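You operate a simulated robot arm through the tools that you are given. There is no shell and no other tool.

Carry out the task below with a simulated robot arm. There is one attempt and no reset: what you move stays moved.

## Task
Soak the dusty caps in the sink at the high mark, then drain it.
Fine: their basket stands in the trough; fill to that mark with plain water from the blue button; all three caps come clean before the drain opens; the drain ends closed.

It is judged by the outcome, as a careful person would: the job done as asked, and still so three seconds after it is handed in. It fails if anything else is knocked over, pushed out of place, dropped, spilled or broken. Lids that push on must go on centred and level and be pressed home; caps that screw on are set level and turned clockwise until they are tight.

## Robot
A 7-joint arm with a two-finger gripper, fixed in place. Base frame: the origin is at the foot of the arm, x ahead of it, y to its left, z up. Readings come in m, rad, newtons and seconds.
With the tool pointing down near the work surface it reaches from about 0.3 to 0.74 m from the base axis. Its first joint turns from -2.897 to 2.897 rad. Payload 2.94 kg.
The tool frame sits at the grasp point between the pads (the TCP): z along the fingers, y along the line on which they close. The tips reach 0.03 m beyond it. Largest opening 0.138 m; the body of the gripper starts 0.109 m behind the TCP.
Orientation is told as [roll, pitch, yaw] about the base's x, y, z axes, in that order, counted from this pose: with the fingers straight down and closing along the base's y, the tool's x points along the base's -x, its y along +y and its z along -z.

## Interface
- The arm moves only by the tool jog_arm. Its argument "increments" is a list of rows, each an object of numbers (a shift or turn left out is 0, a gripper value left out holds the last): "ax", "ay", "az": the turn, a rotation vector about the tool's x, y, z in rad; "x", "y", "z": the shift along the tool's x, y, z in m; "claw": the finger opening in m, from 0 to 0.138. In form: [{"ax": .., "ay": .., "az": .., "x": .., "y": .., "z": .., "claw": ..}, ...]. A call has 1 to 20 rows; each row shifts and turns the commanded pose from where the row before left it, along the tool's axes as they then stand. Rows are played at 5 a second. More than 0.05 m and 0.15 rad between two rows, or a gripper value outside its range, and nothing of the call is played. A pose out of reach is approached as far as the arm can. The call stops where the force on the tool passes 40 N (or 10 N more than at its start, if that is more) or the arm is blocked; 0.2 s more then pass. Each finger halts on what it meets, pressing with about 22 N; the grip force reading is that of the motor and also rises with nothing between the fingers. The clock runs only during rows and for 0.2 s after the last one: add rows that do not move to give the fingers time. It gives the time, the measured TCP pose, the force on the tool (base axes), the opening and the grip force at its end, in the units of the frame above (readings bear some noise), with the torque about the TCP (base axes, N m) and any sound that the robot's microphone picked up.
- Cameras (640 x 400 px; columns grow to the right, rows downward): "scene" is fixed at [0.2205, 0.5008, 1.3963]; the picture's right is [-0.86, -0.52, 0.00], its down [-0.24, 0.40, -0.89] and it looks along [0.46, -0.76, -0.46] (base axes); focal length 350 px, centre (320, 200). "wrist" rides on the gripper at [0.071, 0.019, -0.146] in the tool frame; the picture's right is [-0.26, 0.97, 0.00], its down [-0.85, -0.23, -0.48] and it looks along [-0.46, -0.12, 0.88] (tool axes); focal length 280 px, centre (320, 200). There is no depth. A picture from a camera that has moved, and an enlarged one, comes with that camera's place and axes in the base frame and with its lens. The place of the scene camera against the robot may be out by one fixed shift of up to 0.012 m in any direction.
- camera(camera): a new picture of that camera. The clock stands still meanwhile.
- lift_body(by): slides the trunk up (or, below 0, down) by that many m; the arm rides with it, the base frame stays. It gives what a move gives, with no picture.
- enlarge(camera, box): a new picture of the part [left, top, right, bottom] of that camera's present view, enlarged. The clock stands still meanwhile.
- sign_off(): hands the job in; it is judged then, once.

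Nothing tells you positions but the pictures and the camera data. Unless the task says otherwise, let go and move clear before handing in.

The tools are called after "Request:" by a JSON object that holds its "method" and its "body". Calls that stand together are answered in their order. jog_arm: Moves the arm, as the interface text tells. Its arguments: {"type":"object","properties":{"increments":{"type":"array","items":{"type":"object","properties":{"ax":{"type":"number"},"ay":{"type":"number"},"az":{"type":"number"},"x":{"type":"number"},"y":{"type":"number"},"z":{"type":"number"},"claw":{"type":"number"}}}}},"required":["increments"]} The other tools are called the same way: lift_body (by) slides the trunk up or down; camera (camera) takes a picture; enlarge (camera, box) takes an enlarged picture of a part of a camera's view; sign_off () hands the job in.

At the start:

```text
time: 0.0
ee_pos: [0.1823, -0.4762, 1.1455]
tool_rot: [-0.002, -0.001, 0.0]
force: [0.3, 0.9, 0.0]
wrist_torque: [0.0, 0.0, 0.0]
finger_gap: 0.138
grasp_force: 0.0
trunk travel left (down, up): [-0.4, 0.054]
```

scene: 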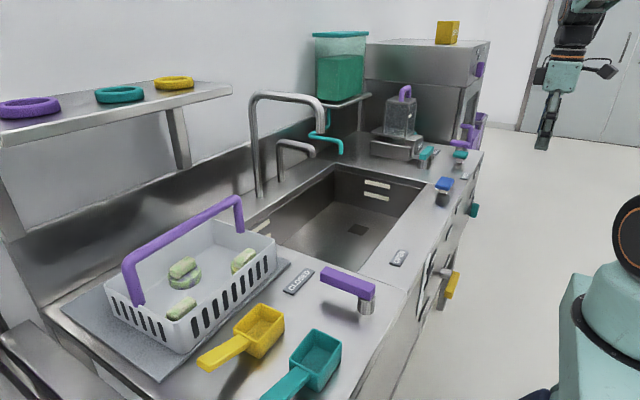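
wrist: 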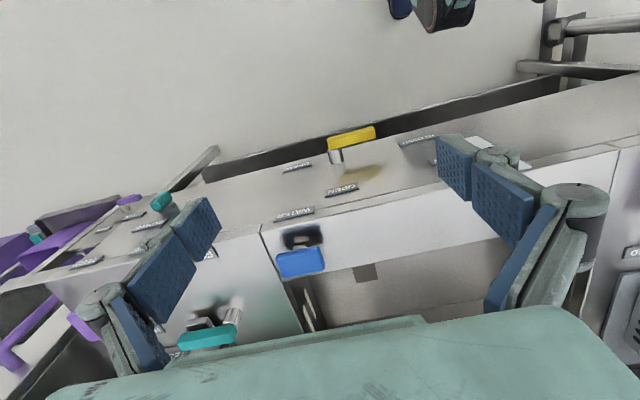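

I see a sink trough with marks on its wall, a purple-handled basket of three caps on a mat, a purple lever with OPEN/CLOSED labels, and several buttons and levers. I'll look closer before moving anything.

Request:
{"method": "enlarge", "body": {"camera": "scene", "box": [240, 80, 500, 240]}}

Request:
{"method": "enlarge", "body": {"camera": "scene", "box": [40, 180, 300, 400]}}

Request:
{"method": "enlarge", "body": {"camera": "scene", "box": [260, 220, 500, 370]}}

Request:
{"method": "enlarge", "body": {"camera": "wrist", "box": [0, 100, 480, 360]}}

```text
2.46 times, centred on (370, 160) of scene
camera zoom: at [0.2205, 0.5008, 1.3963], right [-0.86, -0.52, 0.0], down [-0.24, 0.4, -0.89], along [0.46, -0.76, -0.46], focal length 863 px, centre (197, 298)
```

zoom: 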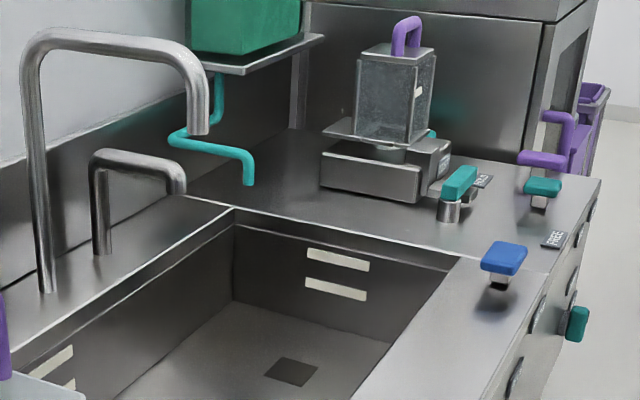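

```text
1.82 times, centred on (170, 290) of scene
camera zoom: at [0.2205, 0.5008, 1.3963], right [-0.86, -0.52, 0.0], down [-0.24, 0.4, -0.89], along [0.46, -0.76, -0.46], focal length 637 px, centre (593, 36)
```

zoom: 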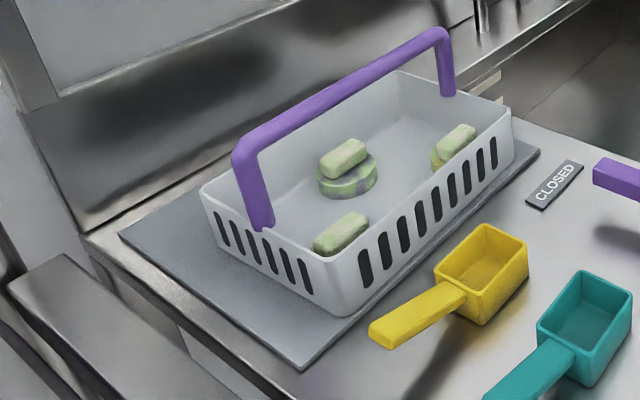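

```text
2.67 times, centred on (380, 295) of scene
camera zoom: at [0.2205, 0.5008, 1.3963], right [-0.86, -0.52, 0.0], down [-0.24, 0.4, -0.89], along [0.46, -0.76, -0.46], focal length 935 px, centre (160, -53)
```

zoom: 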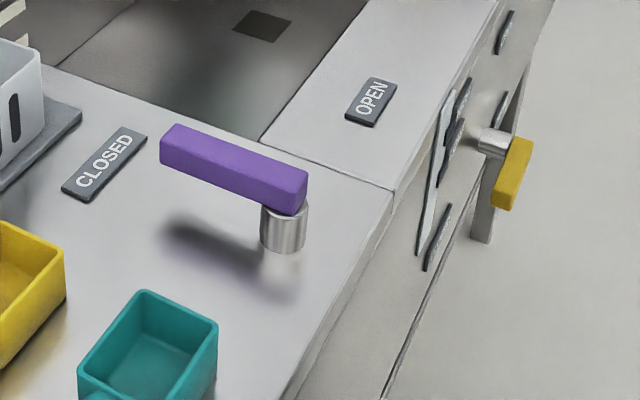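

```text
1.33 times, centred on (240, 230) of wrist
camera zoom: at [0.1129, -0.4573, 1.2926], right [0.26, 0.97, 0.0], down [0.85, -0.23, 0.48], along [0.46, -0.12, -0.88], focal length 374 px, centre (427, 160)
```

zoom: 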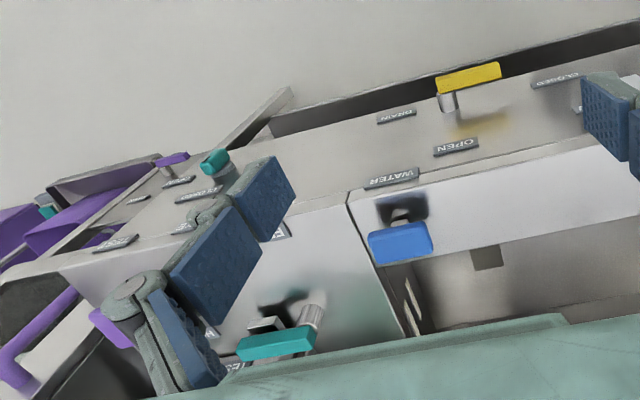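

The sink lies about x 0.47–0.8, y −0.62 to −0.07, with the counter near z 0.9, and the blue button is near (0.40, −0.57, 0.93). I'll move the wrist camera along the front to read the labels and find out which lever is the drain.

Request:
{"method": "jog_arm", "body": {"increments": [{"z": -0.03, "y": 0.03}, {"z": -0.03, "y": 0.04}, {"y": 0.04, "x": -0.02}, {"y": 0.04, "x": -0.02}, {"y": 0.04, "x": -0.02}]}}

Request:
{"method": "camera", "body": {"camera": "wrist"}}

Request:
{"method": "camera", "body": {"camera": "scene"}}

```text
time: 1.2
ee_pos: [0.2426, -0.2854, 1.2066]
tool_rot: [0.001, -0.001, 0.0]
force: [-0.3, -0.1, -0.2]
wrist_torque: [-0.01, 0.01, 0.02]
finger_gap: 0.1382
grasp_force: 0.0
trunk travel left (down, up): [-0.4, 0.054]
```

```text
taken
camera wrist: at [0.1723, -0.266, 1.3529], right [0.26, 0.96, 0.0], down [0.85, -0.23, 0.48], along [0.46, -0.13, -0.88], focal length 280 px, centre (320, 200)
```

wrist: 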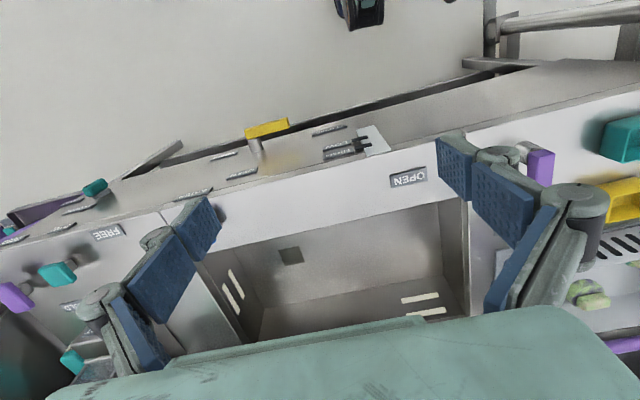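

```text
taken
```

scene: 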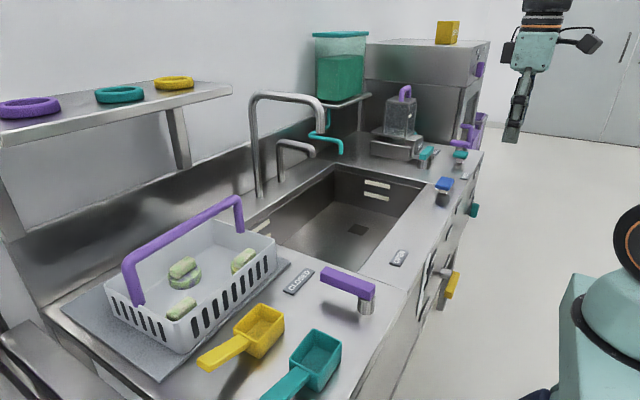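

The front panel labels are visible at a steep angle. I'll enlarge them.

Request:
{"method": "enlarge", "body": {"camera": "wrist", "box": [150, 90, 450, 280]}}

Request:
{"method": "enlarge", "body": {"camera": "wrist", "box": [0, 160, 200, 290]}}

```text
2.11 times, centred on (300, 185) of wrist
camera zoom: at [0.1723, -0.266, 1.3529], right [0.26, 0.96, 0.0], down [0.85, -0.23, 0.48], along [0.46, -0.13, -0.88], focal length 590 px, centre (362, 232)
```

zoom: 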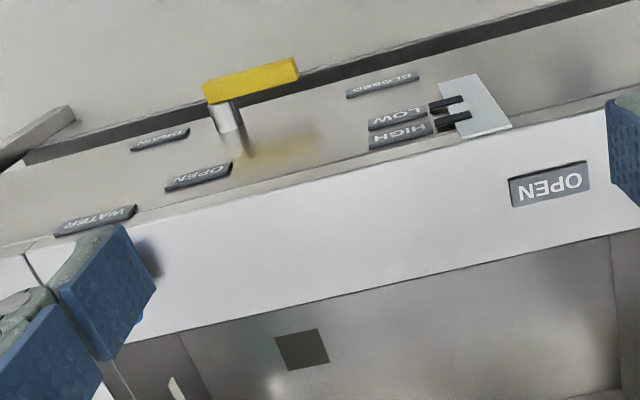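

```text
3.08 times, centred on (100, 225) of wrist
camera zoom: at [0.1723, -0.266, 1.3529], right [0.26, 0.96, 0.0], down [0.85, -0.23, 0.48], along [0.46, -0.13, -0.88], focal length 863 px, centre (997, 123)
```

zoom: 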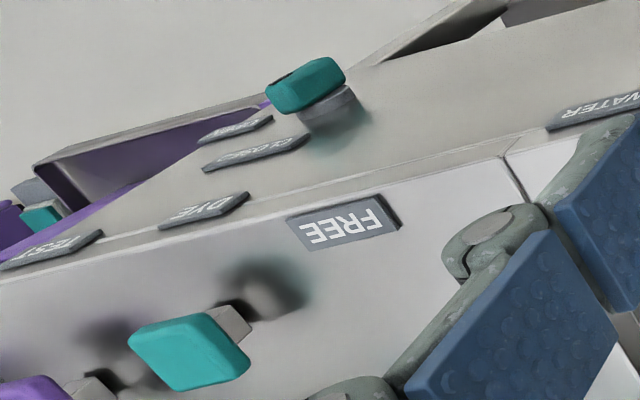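

The yellow lever on the front panel is labelled DRAIN (OPEN/CLOSED), with a LOW/HIGH plate beside it. I'll tilt the camera to look at the panel squarely and find out what the purple top lever does.

Request:
{"method": "jog_arm", "body": {"increments": [{"ay": -0.15}, {"ay": -0.15}, {"ay": -0.15}, {"ay": -0.15}]}}

Request:
{"method": "camera", "body": {"camera": "wrist"}}

```text
time: 2.2
ee_pos: [0.247, -0.2836, 1.1937]
tool_rot: [0.024, -0.57, 0.005]
force: [-0.1, -0.6, 1.5]
wrist_torque: [0.0, -0.05, -0.03]
finger_gap: 0.1379
grasp_force: 0.0
trunk travel left (down, up): [-0.4, 0.054]
```

```text
taken
camera wrist: at [0.1087, -0.2671, 1.2789], right [0.21, 0.97, 0.16], down [0.46, -0.24, 0.85], along [0.86, -0.1, -0.5], focal length 280 px, centre (320, 200)
```

wrist: 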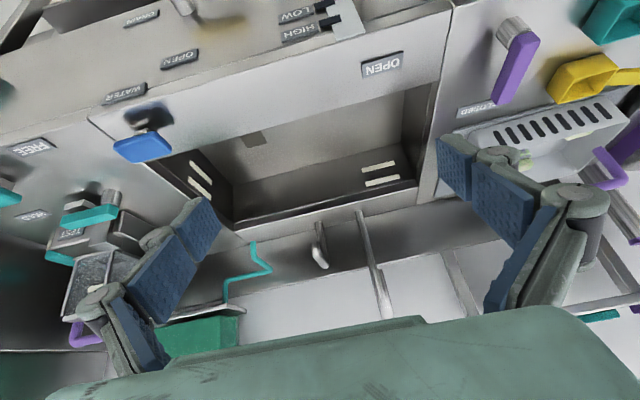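

This gives a good overview. I'll enlarge the purple lever area and the teal area.

Request:
{"method": "enlarge", "body": {"camera": "wrist", "box": [340, 0, 640, 190]}}

Request:
{"method": "enlarge", "body": {"camera": "wrist", "box": [0, 60, 300, 250]}}

Request:
{"method": "enlarge", "body": {"camera": "wrist", "box": [100, 0, 440, 120]}}

Request:
{"method": "enlarge", "body": {"camera": "scene", "box": [380, 180, 480, 340]}}

```text
2.11 times, centred on (490, 95) of wrist
camera zoom: at [0.1087, -0.2671, 1.2789], right [0.21, 0.97, 0.16], down [0.46, -0.24, 0.85], along [0.86, -0.1, -0.5], focal length 590 px, centre (-38, 421)
```

zoom: 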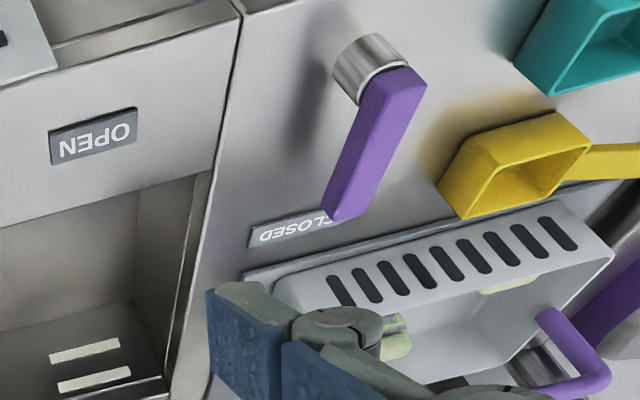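

```text
2.11 times, centred on (150, 155) of wrist
camera zoom: at [0.1087, -0.2671, 1.2789], right [0.21, 0.97, 0.16], down [0.46, -0.24, 0.85], along [0.86, -0.1, -0.5], focal length 590 px, centre (678, 295)
```

zoom: 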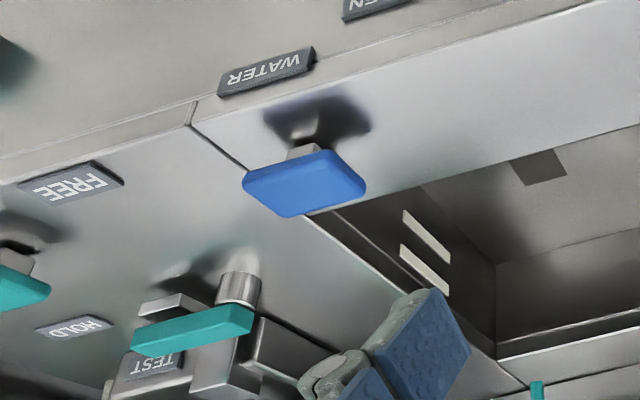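

```text
1.88 times, centred on (270, 60) of wrist
camera zoom: at [0.1087, -0.2671, 1.2789], right [0.21, 0.97, 0.16], down [0.46, -0.24, 0.85], along [0.86, -0.1, -0.5], focal length 528 px, centre (414, 464)
```

zoom: 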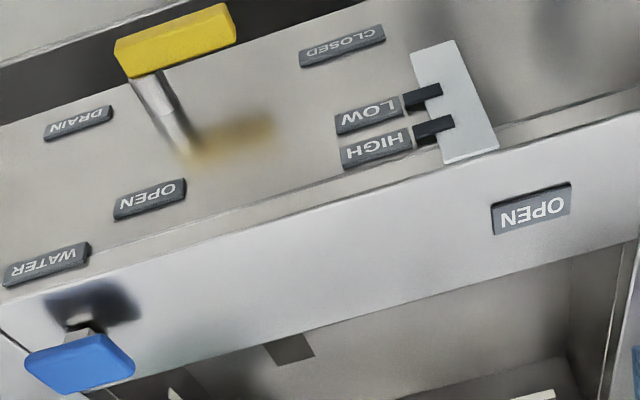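

```text
2.50 times, centred on (430, 260) of scene
camera zoom: at [0.2205, 0.5008, 1.3963], right [-0.86, -0.52, 0.0], down [-0.24, 0.4, -0.89], along [0.46, -0.76, -0.46], focal length 876 px, centre (45, 50)
```

zoom: 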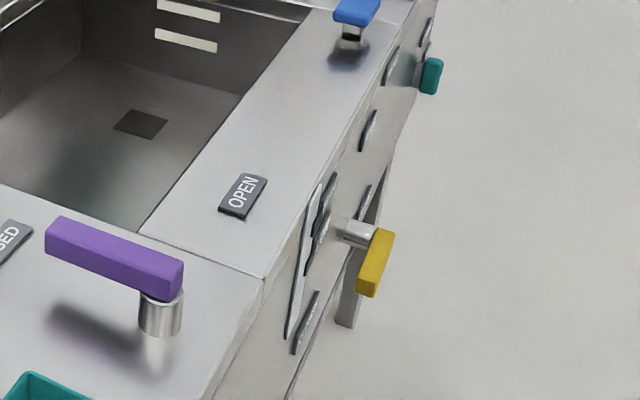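

The yellow DRAIN lever's arm points toward CLOSED. The purple lever is also at CLOSED, and its purpose is unclear. I'll lower the trunk to view the front panel squarely.

Request:
{"method": "lift_body", "body": {"by": -0.22}}

Request:
{"method": "camera", "body": {"camera": "wrist"}}

Request:
{"method": "camera", "body": {"camera": "scene"}}

```text
time: 4.5
ee_pos: [0.2437, -0.2856, 0.9732]
tool_rot: [0.022, -0.569, -0.006]
force: [0.1, -0.1, -0.7]
wrist_torque: [0.0, -0.02, -0.01]
finger_gap: 0.1379
grasp_force: 0.1
trunk travel left (down, up): [-0.18, 0.274]
```

```text
taken
camera wrist: at [0.1075, -0.2685, 1.0597], right [0.21, 0.96, 0.16], down [0.46, -0.24, 0.85], along [0.86, -0.11, -0.5], focal length 280 px, centre (320, 200)
```

wrist: 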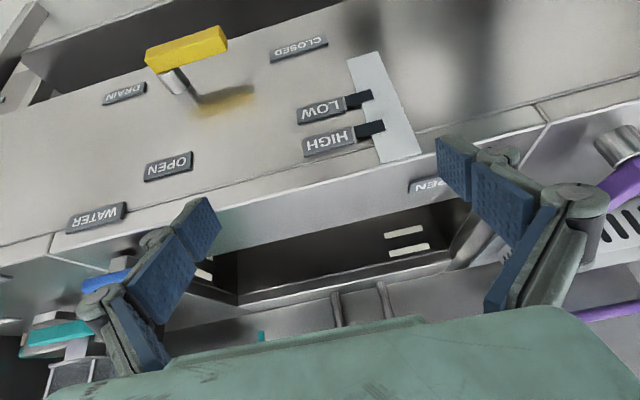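

```text
taken
```

scene: 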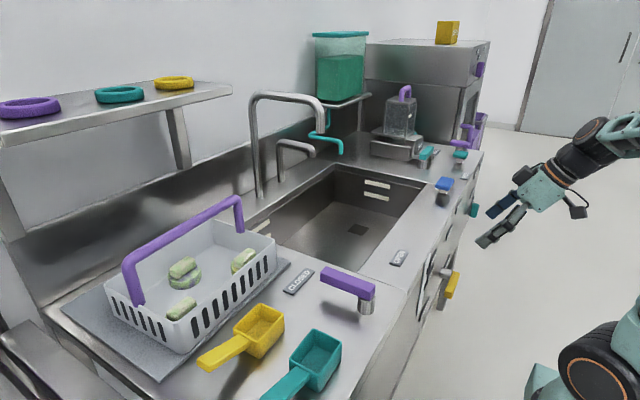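

The yellow DRAIN lever's hub is near (0.30, −0.47, 0.67). Its arm points +y at CLOSED, and OPEN is straight up. Next I'll raise the trunk and go look at the basket from above.

Request:
{"method": "lift_body", "body": {"by": 0.22}}

Request:
{"method": "jog_arm", "body": {"increments": [{"ay": 0.15}, {"ay": 0.15}, {"ay": 0.15}, {"ay": 0.12}, {"y": 0.04, "x": -0.02}, {"y": 0.04, "x": -0.02}, {"y": 0.04, "x": -0.02}, {"y": 0.04, "x": -0.02}, {"y": 0.04, "x": -0.01}, {"y": 0.04}, {"y": 0.04}, {"y": 0.04}, {"y": 0.04}, {"y": 0.04}]}}

Request:
{"method": "camera", "body": {"camera": "wrist"}}

Request:
{"method": "camera", "body": {"camera": "scene"}}

```text
time: 6.9
ee_pos: [0.2447, -0.2864, 1.1955]
tool_rot: [0.02, -0.572, -0.007]
force: [-0.2, 0.4, 0.3]
wrist_torque: [-0.04, 0.0, 0.02]
finger_gap: 0.1382
grasp_force: 0.0
trunk travel left (down, up): [-0.4, 0.054]
```

```text
time: 9.9
ee_pos: [0.3337, 0.1114, 1.1988]
tool_rot: [-0.002, 0.008, -0.006]
force: [-0.3, 0.5, -0.4]
wrist_torque: [-0.01, -0.04, -0.01]
finger_gap: 0.1376
grasp_force: 0.0
trunk travel left (down, up): [-0.4, 0.054]
```

```text
taken
camera wrist: at [0.2653, 0.132, 1.3446], right [0.27, 0.96, 0.0], down [0.85, -0.24, 0.47], along [0.45, -0.13, -0.88], focal length 280 px, centre (320, 200)
```

wrist: 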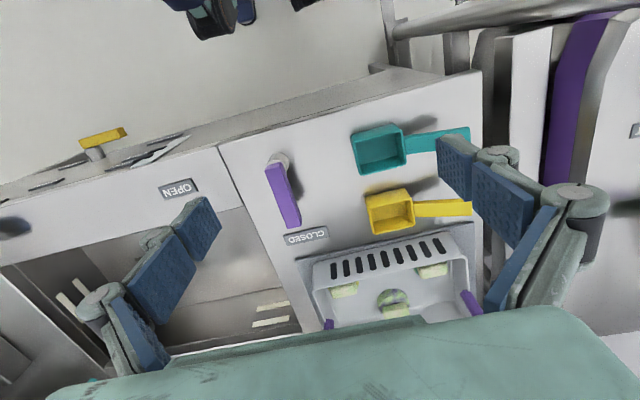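

```text
taken
```

scene: 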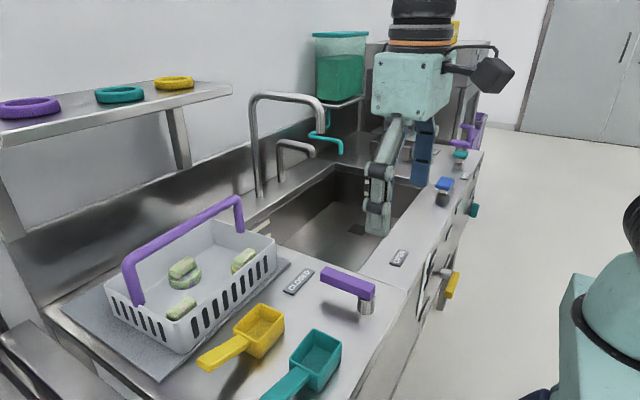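

The basket's purple bar runs along y at about x 0.715, z 1.05, y 0.03–0.28. A shelf overhangs from about x 0.74 at z 1.25, so I must grip the bar with the tool yawed 90° and leaning back about 30°. I'll set that orientation here and look.

Request:
{"method": "jog_arm", "body": {"increments": [{"az": -0.15}, {"az": -0.15}, {"az": -0.15}, {"az": -0.15}, {"az": -0.15}, {"az": -0.15}, {"az": -0.15}, {"az": -0.15}, {"az": -0.15}, {"az": -0.15}, {"az": -0.07}, {"ax": 0.13}, {"ax": 0.13}, {"ax": 0.13}, {"ax": 0.13}, {}]}}

Request:
{"method": "camera", "body": {"camera": "wrist"}}

Request:
{"method": "camera", "body": {"camera": "scene"}}

```text
time: 13.3
ee_pos: [0.3333, 0.1143, 1.2083]
tool_rot: [-0.551, 0.0, 1.569]
force: [-0.1, 0.1, -0.1]
wrist_torque: [0.03, 0.0, -0.02]
finger_gap: 0.138
grasp_force: 0.1
trunk travel left (down, up): [-0.4, 0.054]
```

```text
taken
camera wrist: at [0.2411, 0.0434, 1.3236], right [-0.82, 0.26, -0.51], down [-0.05, 0.85, 0.53], along [0.57, 0.46, -0.68], focal length 280 px, centre (320, 200)
```

wrist: 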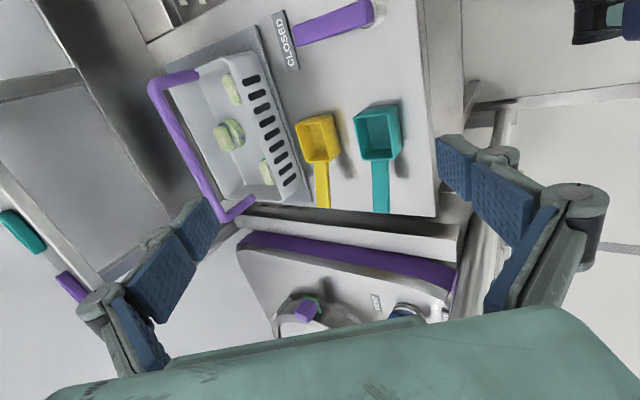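

```text
taken
```

scene: 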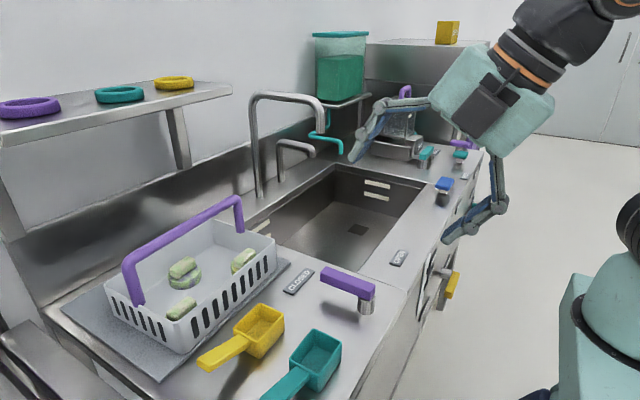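

The bar's centre comes out at about (0.728, 0.15, 1.048). I'll narrow the fingers and go to a standoff 10 cm back along the tool axis.

Request:
{"method": "jog_arm", "body": {"increments": [{"x": -0.0045, "y": -0.0318, "z": 0.0302, "claw": 0.09}, {"x": -0.0045, "y": -0.0318, "z": 0.0302}, {"x": -0.0045, "y": -0.0318, "z": 0.0302}, {"x": -0.0045, "y": -0.0318, "z": 0.0302}, {"x": -0.0045, "y": -0.0318, "z": 0.0302}, {"x": -0.0045, "y": -0.0318, "z": 0.0302}, {"x": -0.0045, "y": -0.0318, "z": 0.0302}, {"x": -0.0045, "y": -0.0318, "z": 0.0302}, {}]}}

Request:
{"method": "camera", "body": {"camera": "wrist"}}

Request:
{"method": "camera", "body": {"camera": "scene"}}

```text
time: 13.9
ee_pos: [0.3977, 0.1242, 1.2804]
tool_rot: [-0.765, -0.069, 1.596]
force: [0.3, -0.2, 0.8]
wrist_torque: [0.03, 0.0, 0.0]
finger_gap: 0.0902
grasp_force: 0.0
trunk travel left (down, up): [-0.4, 0.054]
stopped in row 3: the arm was blocked; the commanded pose is now the measured one
```

```text
taken
camera wrist: at [0.2848, 0.0454, 1.3677], right [-0.7, 0.29, -0.65], down [-0.18, 0.81, 0.56], along [0.69, 0.51, -0.52], focal length 280 px, centre (320, 200)
```

wrist: 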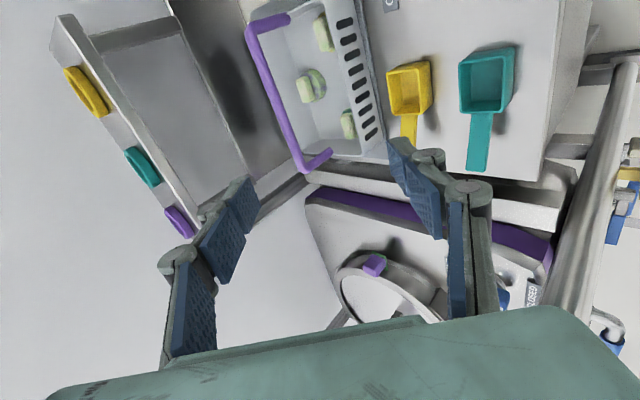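

```text
taken
```

scene: 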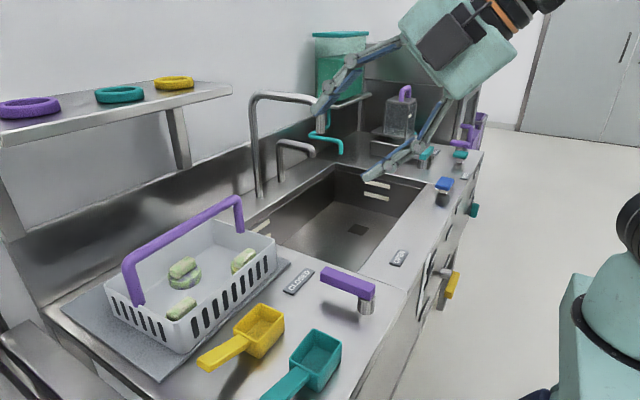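

The arm hit an internal limit while tilted close in, since nothing touched it. I'll straighten the tool to vertical, extend outward, and tilt once I'm there.

Request:
{"method": "jog_arm", "body": {"increments": [{"ax": -0.14}, {"ax": -0.14}, {"ax": -0.14}, {"ax": -0.14}, {"ax": -0.14}, {"ax": -0.065}, {"ay": 0.069}, {"az": 0.025}, {}]}}

```text
time: 15.9
ee_pos: [0.4015, 0.1214, 1.2691]
tool_rot: [0.03, 0.014, 1.559]
force: [0.0, -0.2, 0.9]
wrist_torque: [0.02, 0.01, 0.0]
finger_gap: 0.0898
grasp_force: 0.1
trunk travel left (down, up): [-0.4, 0.054]
```

Request:
{"method": "jog_arm", "body": {"increments": [{"y": -0.03, "x": -0.005, "z": 0.01}, {"y": -0.03, "x": -0.005, "z": 0.01}, {"y": -0.03, "x": -0.005, "z": 0.01}, {"y": -0.03, "x": -0.005, "z": 0.01}, {"y": -0.03, "x": -0.005, "z": 0.01}, {"y": -0.03, "x": -0.005}, {"ax": 0.1}, {"ax": 0.1}, {"ax": 0.1}, {}]}}

Request:
{"method": "camera", "body": {"camera": "scene"}}

Request:
{"method": "camera", "body": {"camera": "wrist"}}

```text
time: 18.1
ee_pos: [0.5785, 0.1537, 1.2276]
tool_rot: [-0.296, 0.005, 1.57]
force: [-0.6, 0.2, -0.5]
wrist_torque: [0.0, -0.05, 0.03]
finger_gap: 0.0901
grasp_force: 0.0
trunk travel left (down, up): [-0.4, 0.054]
```

```text
taken
```

scene: 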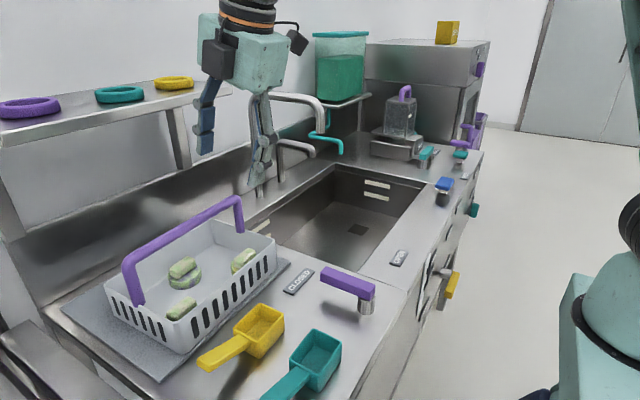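

```text
taken
camera wrist: at [0.5184, 0.0844, 1.3627], right [-0.92, 0.26, -0.28], down [0.08, 0.85, 0.52], along [0.38, 0.46, -0.81], focal length 280 px, centre (320, 200)
```

wrist: 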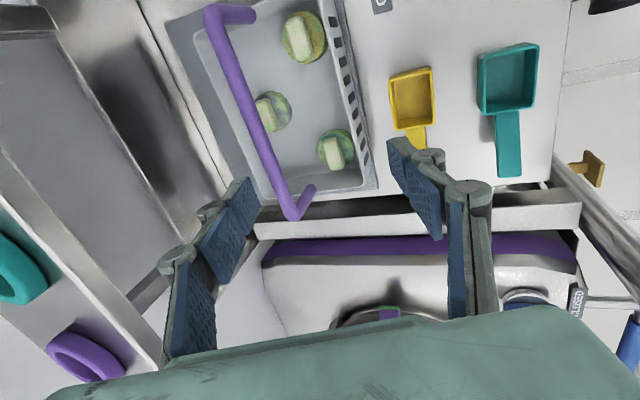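

The bar is now refined to about x 0.713, z 1.06. I'll tilt a little more and move to the standoff.

Request:
{"method": "jog_arm", "body": {"increments": [{"ax": 0.1}, {"ax": 0.1}, {"y": -0.0095, "z": 0.033}, {"y": -0.0095, "z": 0.033}, {"y": -0.0095, "z": 0.033}, {"y": -0.0095, "z": 0.033}, {}]}}

Request:
{"method": "camera", "body": {"camera": "wrist"}}

Request:
{"method": "camera", "body": {"camera": "scene"}}

```text
time: 19.7
ee_pos: [0.6752, 0.1538, 1.1252]
tool_rot: [-0.495, 0.005, 1.57]
force: [0.2, -0.1, 1.4]
wrist_torque: [0.02, 0.05, 0.02]
finger_gap: 0.09
grasp_force: 0.0
trunk travel left (down, up): [-0.4, 0.054]
```

```text
taken
camera wrist: at [0.5904, 0.0829, 1.2465], right [-0.85, 0.26, -0.46], down [-0.02, 0.85, 0.53], along [0.53, 0.46, -0.72], focal length 280 px, centre (320, 200)
```

wrist: 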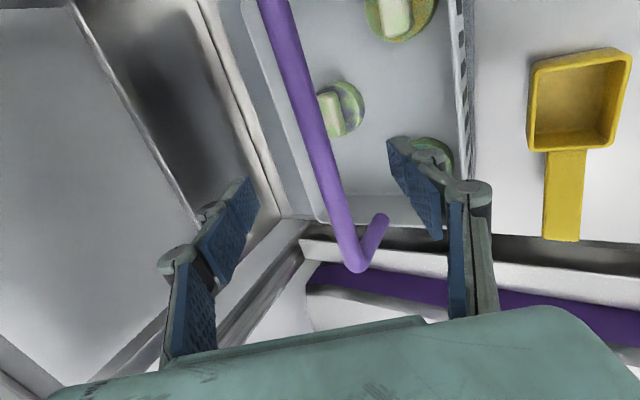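

```text
taken
```

scene: 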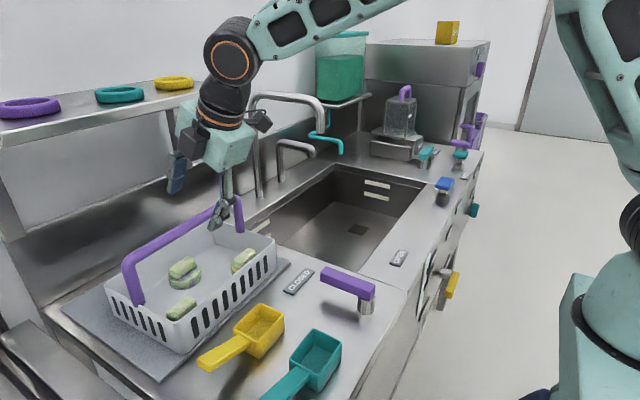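

The bar lines up with the approach axis, about 7 cm ahead. I'll advance and close on it.

Request:
{"method": "jog_arm", "body": {"increments": [{"z": 0.025}, {"z": 0.025}, {"z": 0.022}, {}]}}

Request:
{"method": "camera", "body": {"camera": "wrist"}}

```text
time: 20.7
ee_pos: [0.7097, 0.1527, 1.065]
tool_rot: [-0.494, 0.003, 1.57]
force: [0.2, 0.1, -0.6]
wrist_torque: [0.0, 0.04, -0.03]
finger_gap: 0.0901
grasp_force: 0.1
trunk travel left (down, up): [-0.4, 0.054]
```

```text
taken
camera wrist: at [0.625, 0.083, 1.1852], right [-0.85, 0.26, -0.46], down [-0.02, 0.85, 0.53], along [0.53, 0.46, -0.72], focal length 280 px, centre (320, 200)
```

wrist: 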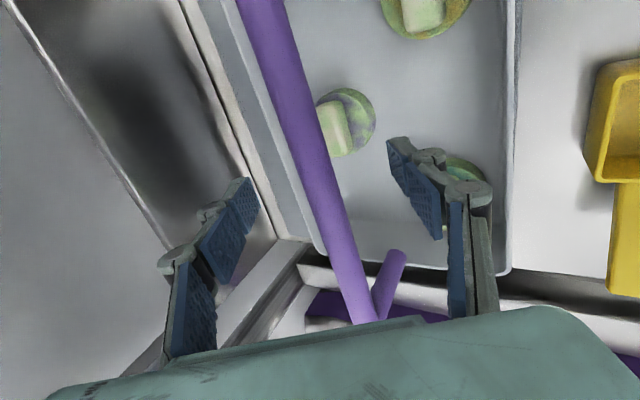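

Request:
{"method": "jog_arm", "body": {"increments": [{"claw": 0.0}, {}, {}, {}, {}]}}

Request:
{"method": "camera", "body": {"camera": "wrist"}}

```text
time: 21.9
ee_pos: [0.7106, 0.1531, 1.0648]
tool_rot: [-0.495, 0.003, 1.569]
force: [0.0, 0.7, 0.6]
wrist_torque: [-0.63, -0.03, 0.23]
finger_gap: 0.0186
grasp_force: 21.9
trunk travel left (down, up): [-0.4, 0.054]
```

```text
taken
camera wrist: at [0.6252, 0.0828, 1.185], right [-0.85, 0.26, -0.46], down [-0.02, 0.85, 0.52], along [0.53, 0.46, -0.72], focal length 280 px, centre (320, 200)
```

wrist: 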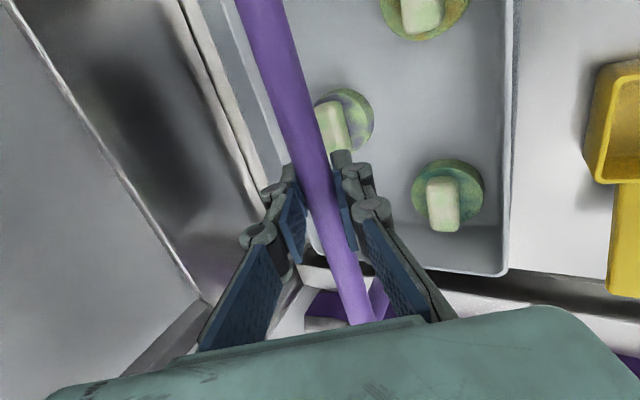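

The bar is gripped (gap 0.0186). I'll lift 2 cm and check that it holds.

Request:
{"method": "jog_arm", "body": {"increments": [{"y": -0.00475, "z": -0.0088}, {"y": -0.00475, "z": -0.0088}, {}]}}

Request:
{"method": "camera", "body": {"camera": "scene"}}

Request:
{"method": "camera", "body": {"camera": "wrist"}}

```text
time: 22.7
ee_pos: [0.711, 0.1536, 1.0851]
tool_rot: [-0.492, 0.004, 1.57]
force: [-0.7, -0.6, -5.3]
wrist_torque: [0.04, -0.03, -0.03]
finger_gap: 0.0183
grasp_force: 21.4
trunk travel left (down, up): [-0.4, 0.054]
```

```text
taken
```

scene: 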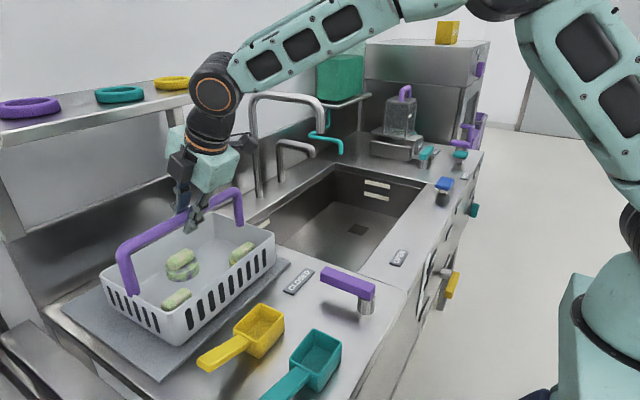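

```text
taken
camera wrist: at [0.625, 0.0833, 1.2048], right [-0.85, 0.26, -0.46], down [-0.02, 0.85, 0.53], along [0.53, 0.46, -0.72], focal length 280 px, centre (320, 200)
```

wrist: 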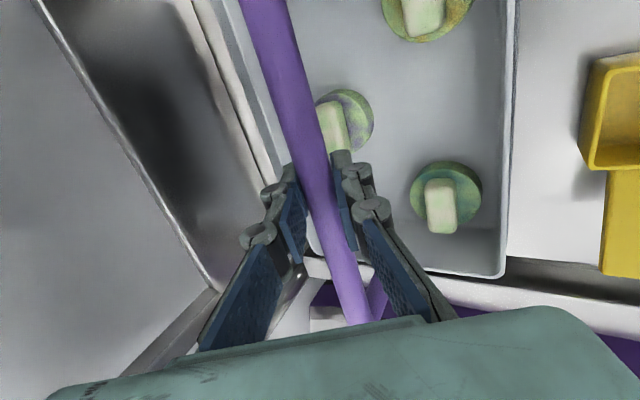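

It lifts level and holds at about 5 N. I'll back away from the shelf while rising, then carry it toward −y at x ≈ 0.625, staying clear of the tall spout tip near (0.715, −0.29, 1.12).

Request:
{"method": "jog_arm", "body": {"increments": [{"y": 0.0007, "z": -0.0146}, {"y": 0.0007, "z": -0.0146}, {"y": 0.0007, "z": -0.0146}, {"y": 0.0007, "z": -0.0146}, {}, {"x": 0.025, "y": 0.0052, "z": -0.005}, {"x": 0.025, "y": 0.0052, "z": -0.005}, {"x": 0.025, "y": 0.0052, "z": -0.005}, {"x": 0.025, "y": 0.0052, "z": -0.005}, {"x": 0.025, "y": 0.0052, "z": -0.005}, {"x": 0.025, "y": 0.0052, "z": -0.005}, {"x": 0.025, "y": 0.0052, "z": -0.005}, {"x": 0.025, "y": 0.0052, "z": -0.005}, {}]}}

Request:
{"method": "camera", "body": {"camera": "scene"}}

Request:
{"method": "camera", "body": {"camera": "wrist"}}

```text
time: 25.7
ee_pos: [0.6213, -0.0459, 1.1511]
tool_rot: [-0.494, 0.004, 1.57]
force: [-0.2, 0.4, -6.1]
wrist_torque: [0.01, -0.07, -0.03]
finger_gap: 0.0181
grasp_force: 22.3
trunk travel left (down, up): [-0.4, 0.054]
```

```text
taken
```

scene: 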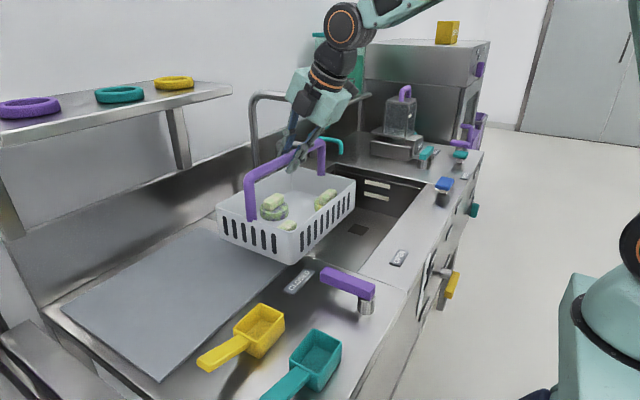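

```text
taken
camera wrist: at [0.5363, -0.1168, 1.2706], right [-0.85, 0.26, -0.46], down [-0.02, 0.85, 0.53], along [0.53, 0.46, -0.72], focal length 280 px, centre (320, 200)
```

wrist: 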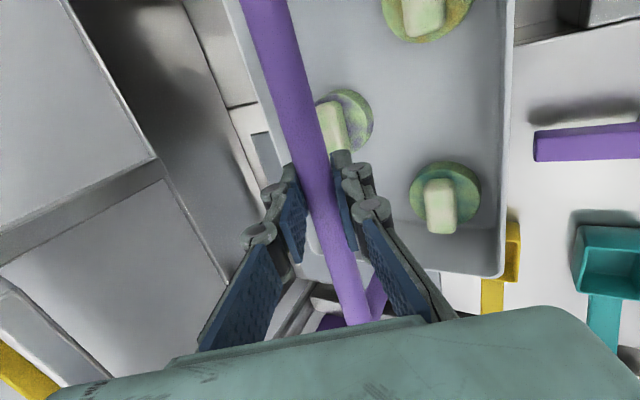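

The carry is level and clear. I'll continue to y ≈ −0.30 over the trough.

Request:
{"method": "jog_arm", "body": {"increments": [{"x": 0.02}, {"x": 0.025}, {"x": 0.025}, {"x": 0.025}, {"x": 0.025}, {"x": 0.025}, {"x": 0.025}, {"x": 0.025}, {"x": 0.025}, {"x": 0.02}, {"x": 0.015}, {}, {}]}}

Request:
{"method": "camera", "body": {"camera": "scene"}}

Request:
{"method": "camera", "body": {"camera": "wrist"}}

```text
time: 28.5
ee_pos: [0.6212, -0.3018, 1.152]
tool_rot: [-0.494, 0.003, 1.57]
force: [-0.6, -0.9, -6.4]
wrist_torque: [-0.01, -0.01, 0.01]
finger_gap: 0.0179
grasp_force: 21.9
trunk travel left (down, up): [-0.4, 0.054]
```

```text
taken
```

scene: 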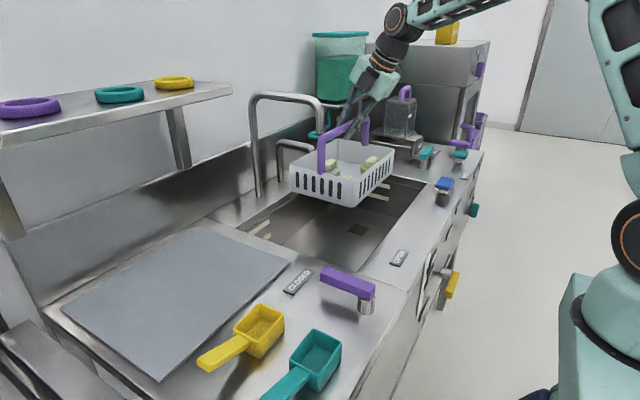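

```text
taken
camera wrist: at [0.5368, -0.3715, 1.2721], right [-0.85, 0.26, -0.46], down [-0.02, 0.85, 0.53], along [0.53, 0.46, -0.72], focal length 280 px, centre (320, 200)
```

wrist: 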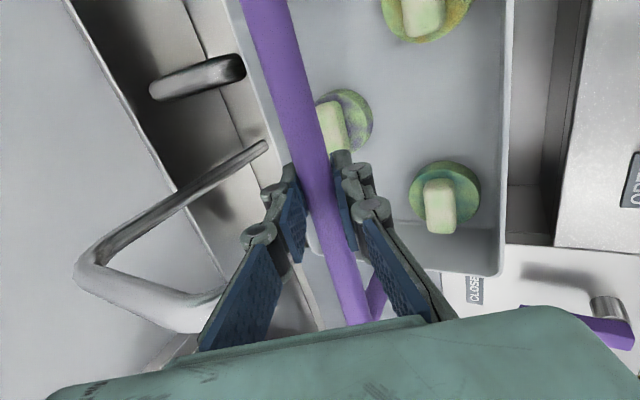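

The basket is above the trough, and the spout sits behind the fingers with several cm to spare. I'll descend vertically.

Request:
{"method": "jog_arm", "body": {"increments": [{"y": 0.00713, "z": 0.0132}, {"y": 0.01188, "z": 0.022}, {"y": 0.01188, "z": 0.022}, {"y": 0.01188, "z": 0.022}, {"y": 0.01188, "z": 0.022}, {"y": 0.01188, "z": 0.022}, {"y": 0.01188, "z": 0.022}, {"y": 0.01188, "z": 0.022}, {"y": 0.00713, "z": 0.0132}, {}]}}

Request:
{"method": "camera", "body": {"camera": "scene"}}

Request:
{"method": "camera", "body": {"camera": "wrist"}}

```text
time: 30.7
ee_pos: [0.6209, -0.3024, 0.9469]
tool_rot: [-0.492, 0.004, 1.568]
force: [-0.2, -0.2, -5.8]
wrist_torque: [-0.02, -0.02, -0.01]
finger_gap: 0.0185
grasp_force: 22.4
trunk travel left (down, up): [-0.4, 0.054]
```

```text
taken
```

scene: 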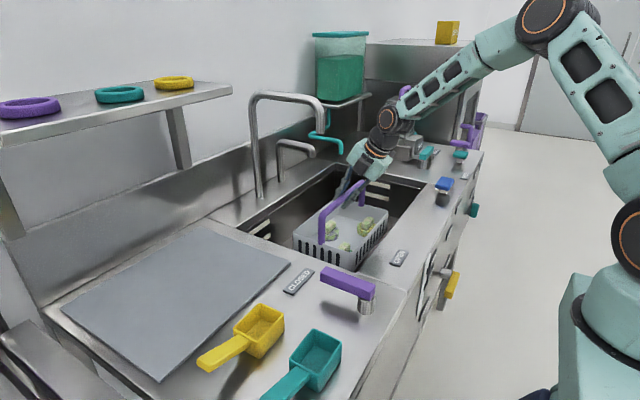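

```text
taken
camera wrist: at [0.5362, -0.3726, 1.067], right [-0.85, 0.26, -0.46], down [-0.02, 0.85, 0.53], along [0.53, 0.46, -0.72], focal length 280 px, centre (320, 200)
```

wrist: 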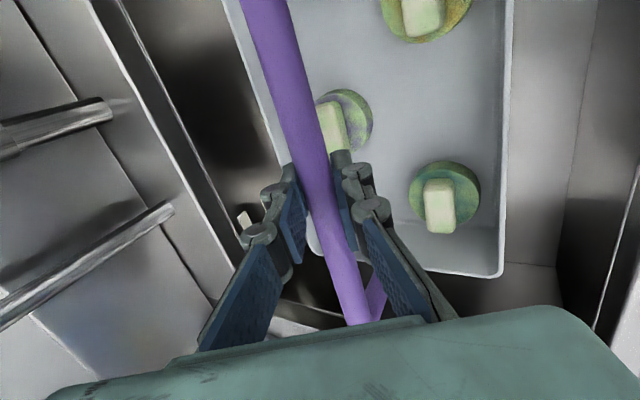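

Request:
{"method": "jog_arm", "body": {"increments": [{"y": 0.0057, "z": 0.0106}, {"y": 0.0057, "z": 0.0106}, {"y": 0.0038, "z": 0.007}, {"y": 0.0019, "z": 0.0035}, {}]}}

```text
time: 31.9
ee_pos: [0.6228, -0.3042, 0.9106]
tool_rot: [-0.495, 0.004, 1.568]
force: [1.1, 0.3, -5.2]
wrist_torque: [-0.01, -0.01, 0.01]
finger_gap: 0.0183
grasp_force: 21.7
trunk travel left (down, up): [-0.4, 0.054]
```

Request:
{"method": "jog_arm", "body": {"increments": [{"y": 0.0019, "z": 0.0035}, {"y": 0.0019, "z": 0.0035}, {"y": 0.0019, "z": 0.0035}, {"y": 0.0019, "z": 0.0035}, {}]}}

Request:
{"method": "camera", "body": {"camera": "scene"}}

```text
time: 33.1
ee_pos: [0.6232, -0.3029, 0.8951]
tool_rot: [-0.495, 0.004, 1.568]
force: [0.9, -0.1, -5.9]
wrist_torque: [0.01, 0.0, 0.0]
finger_gap: 0.0185
grasp_force: 21.8
trunk travel left (down, up): [-0.4, 0.054]
```

```text
taken
```

scene: 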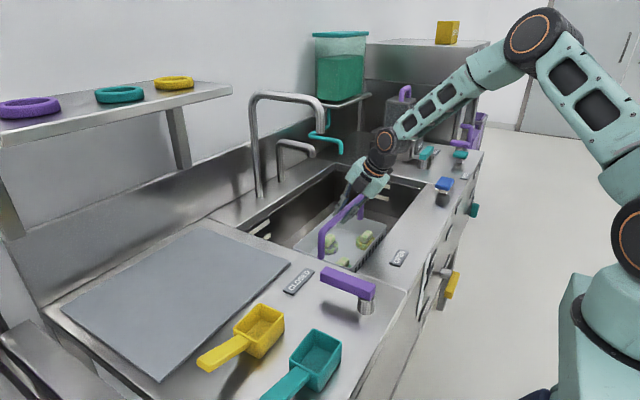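

Request:
{"method": "jog_arm", "body": {"increments": [{"y": 0.0019, "z": 0.0035}, {"y": 0.0019, "z": 0.0035}, {}]}}

Request:
{"method": "jog_arm", "body": {"increments": [{"y": 0.0019, "z": 0.0035}, {"y": 0.0019, "z": 0.0035}, {}]}}

Request:
{"method": "jog_arm", "body": {"increments": [{"y": 0.0014, "z": 0.0026}, {"y": 0.0014, "z": 0.0026}, {}]}}

```text
time: 33.9
ee_pos: [0.6229, -0.3031, 0.8888]
tool_rot: [-0.497, 0.003, 1.569]
force: [0.3, 1.0, -1.6]
wrist_torque: [-0.39, -0.02, 0.04]
finger_gap: 0.0184
grasp_force: 22.1
trunk travel left (down, up): [-0.4, 0.054]
```

```text
time: 34.7
ee_pos: [0.6234, -0.3032, 0.8844]
tool_rot: [-0.501, 0.007, 1.569]
force: [5.0, 3.0, 19.9]
wrist_torque: [-0.21, -0.05, 0.18]
finger_gap: 0.0192
grasp_force: 21.9
trunk travel left (down, up): [-0.4, 0.054]
```

```text
time: 35.5
ee_pos: [0.6204, -0.3017, 0.8719]
tool_rot: [-0.49, 0.001, 1.567]
force: [1.2, -0.7, 0.8]
wrist_torque: [-0.23, -0.05, -0.17]
finger_gap: 0.0179
grasp_force: 21.7
trunk travel left (down, up): [-0.4, 0.054]
```

Contact with the trough floor came at TCP z ≈ 0.889, and the fingers then slid slightly down on the bar. I'll check before releasing.

Request:
{"method": "camera", "body": {"camera": "wrist"}}

Request:
{"method": "enlarge", "body": {"camera": "scene", "box": [240, 120, 460, 290]}}

```text
taken
camera wrist: at [0.535, -0.3723, 0.9926], right [-0.85, 0.26, -0.45], down [-0.02, 0.85, 0.53], along [0.52, 0.46, -0.72], focal length 280 px, centre (320, 200)
```

wrist: 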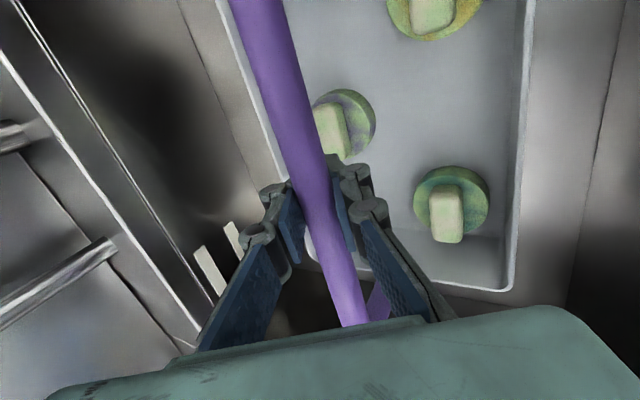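

```text
2.35 times, centred on (350, 205) of scene
camera zoom: at [0.2205, 0.5008, 1.3963], right [-0.86, -0.52, 0.0], down [-0.24, 0.4, -0.89], along [0.46, -0.76, -0.46], focal length 825 px, centre (249, 188)
```

zoom: 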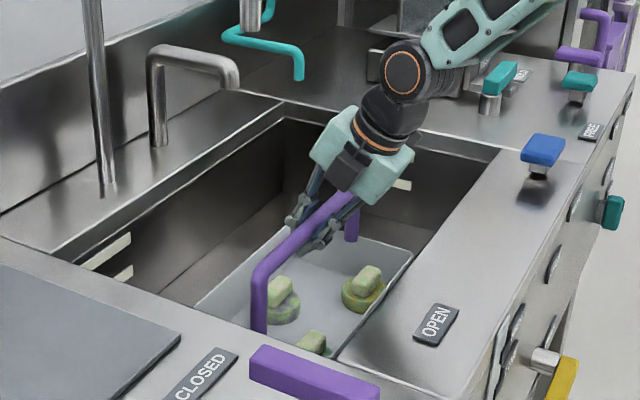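

It sits level on the trough floor. I'll release and back out along the tool axis.

Request:
{"method": "jog_arm", "body": {"increments": [{"claw": 0.07}, {}, {}, {"z": -0.02}, {"z": -0.03}, {"z": -0.04}, {"z": -0.04}, {"z": -0.04}, {}]}}

Request:
{"method": "camera", "body": {"camera": "wrist"}}

Request:
{"method": "enlarge", "body": {"camera": "scene", "box": [240, 120, 460, 290]}}

```text
time: 37.5
ee_pos: [0.5399, -0.301, 1.0247]
tool_rot: [-0.494, 0.003, 1.568]
force: [0.6, 0.2, -0.4]
wrist_torque: [-0.02, 0.0, 0.01]
finger_gap: 0.07
grasp_force: 0.0
trunk travel left (down, up): [-0.4, 0.054]
```

```text
taken
camera wrist: at [0.4542, -0.3716, 1.1447], right [-0.85, 0.26, -0.46], down [-0.02, 0.85, 0.53], along [0.53, 0.46, -0.72], focal length 280 px, centre (320, 200)
```

wrist: 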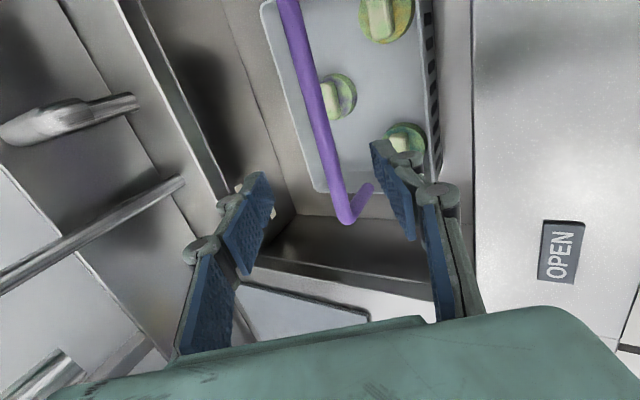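

```text
2.35 times, centred on (350, 205) of scene
camera zoom: at [0.2205, 0.5008, 1.3963], right [-0.86, -0.52, 0.0], down [-0.24, 0.4, -0.89], along [0.46, -0.76, -0.46], focal length 825 px, centre (249, 188)
```

zoom: 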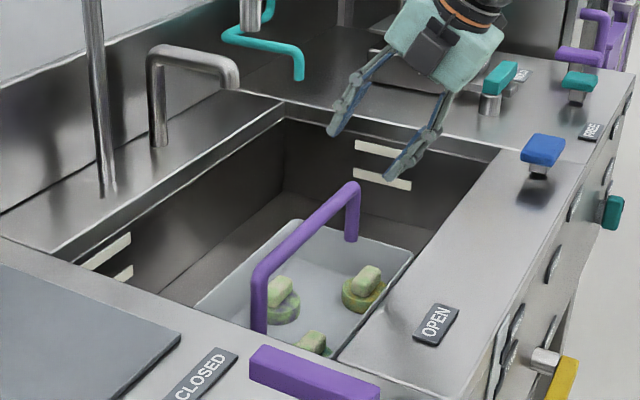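

The basket stands in the trough and the drain lever is at CLOSED. Now I'll bring the tool upright, close the fingers, and move over the blue button near (0.398, −0.566).

Request:
{"method": "jog_arm", "body": {"increments": [{"ax": -0.124}, {"ax": -0.124}, {"ax": -0.124}, {"ax": -0.122}, {"z": -0.04, "claw": 0.0}, {"z": -0.035}, {"x": 0.033, "y": 0.0175}, {"x": 0.033, "y": 0.0175}, {"x": 0.033, "y": 0.0175}, {"x": 0.033, "y": 0.0175}, {"x": 0.033, "y": 0.0175}, {"x": 0.033, "y": 0.0175}, {"x": 0.033, "y": 0.0175}, {"x": 0.033, "y": 0.0175}, {}]}}

Request:
{"method": "camera", "body": {"camera": "wrist"}}

Request:
{"method": "camera", "body": {"camera": "scene"}}

```text
time: 40.7
ee_pos: [0.4005, -0.5636, 1.1014]
tool_rot: [0.001, 0.002, 1.569]
force: [-0.6, -0.4, -0.2]
wrist_torque: [0.0, 0.02, -0.02]
finger_gap: 0.0001
grasp_force: 22.2
trunk travel left (down, up): [-0.4, 0.054]
```

```text
taken
camera wrist: at [0.3822, -0.6338, 1.2472], right [-0.96, 0.26, 0.0], down [0.23, 0.85, 0.47], along [0.13, 0.46, -0.88], focal length 280 px, centre (320, 200)
```

wrist: 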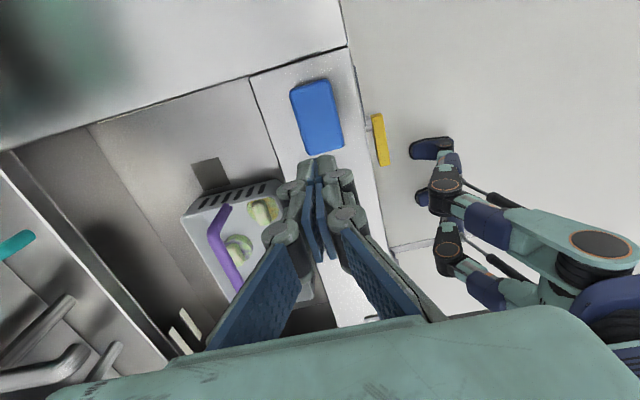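

```text
taken
```

scene: 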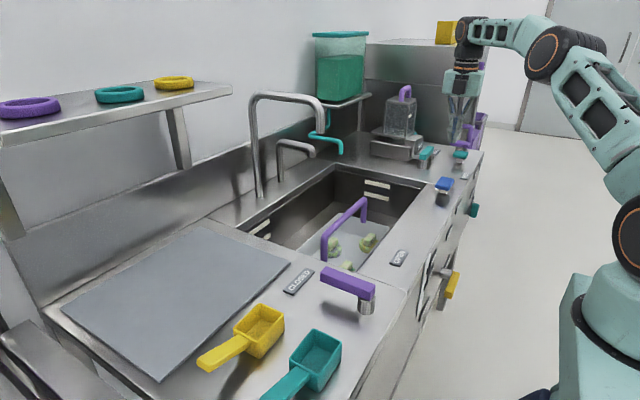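

The blue pad's centre is at about (0.403, −0.572, 0.94), directly below. I'll go down to just above it and then press gently.

Request:
{"method": "jog_arm", "body": {"increments": [{"x": 0.008, "y": -0.0025, "z": 0.03}, {"z": 0.035}, {"z": 0.035}, {}]}}

Request:
{"method": "camera", "body": {"camera": "wrist"}}

Request:
{"method": "enlarge", "body": {"camera": "scene", "box": [360, 110, 520, 220]}}

```text
time: 41.7
ee_pos: [0.4039, -0.5748, 0.9987]
tool_rot: [-0.001, 0.004, 1.568]
force: [-0.4, -0.3, 0.2]
wrist_torque: [-0.01, 0.01, -0.01]
finger_gap: 0.0
grasp_force: 22.0
trunk travel left (down, up): [-0.4, 0.054]
```

```text
taken
camera wrist: at [0.3848, -0.6443, 1.1453], right [-0.96, 0.26, 0.0], down [0.23, 0.85, 0.47], along [0.13, 0.46, -0.88], focal length 280 px, centre (320, 200)
```

wrist: 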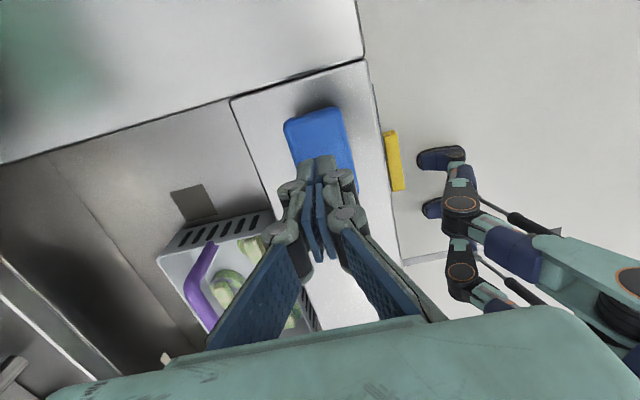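

```text
3.64 times, centred on (440, 165) of scene
camera zoom: at [0.2205, 0.5008, 1.3963], right [-0.86, -0.52, 0.0], down [-0.24, 0.4, -0.89], along [0.46, -0.76, -0.46], focal length 1274 px, centre (-116, 327)
```

zoom: 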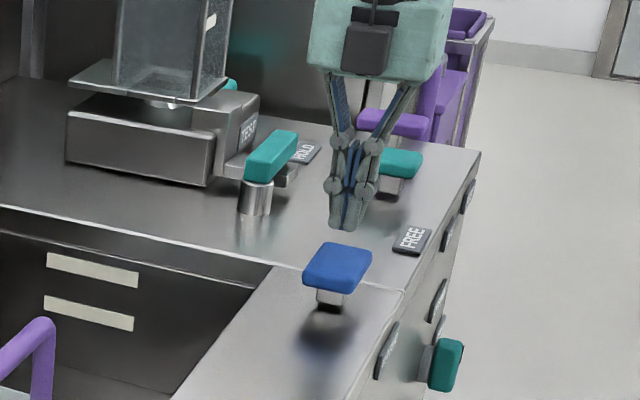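

Request:
{"method": "jog_arm", "body": {"increments": [{"z": 0.01}, {"z": 0.01}, {"z": 0.005}, {}]}}

```text
time: 42.7
ee_pos: [0.4043, -0.5738, 0.9741]
tool_rot: [0.0, 0.003, 1.571]
force: [0.1, 0.1, 0.3]
wrist_torque: [-0.02, 0.0, 0.02]
finger_gap: 0.0
grasp_force: 21.9
trunk travel left (down, up): [-0.4, 0.054]
```

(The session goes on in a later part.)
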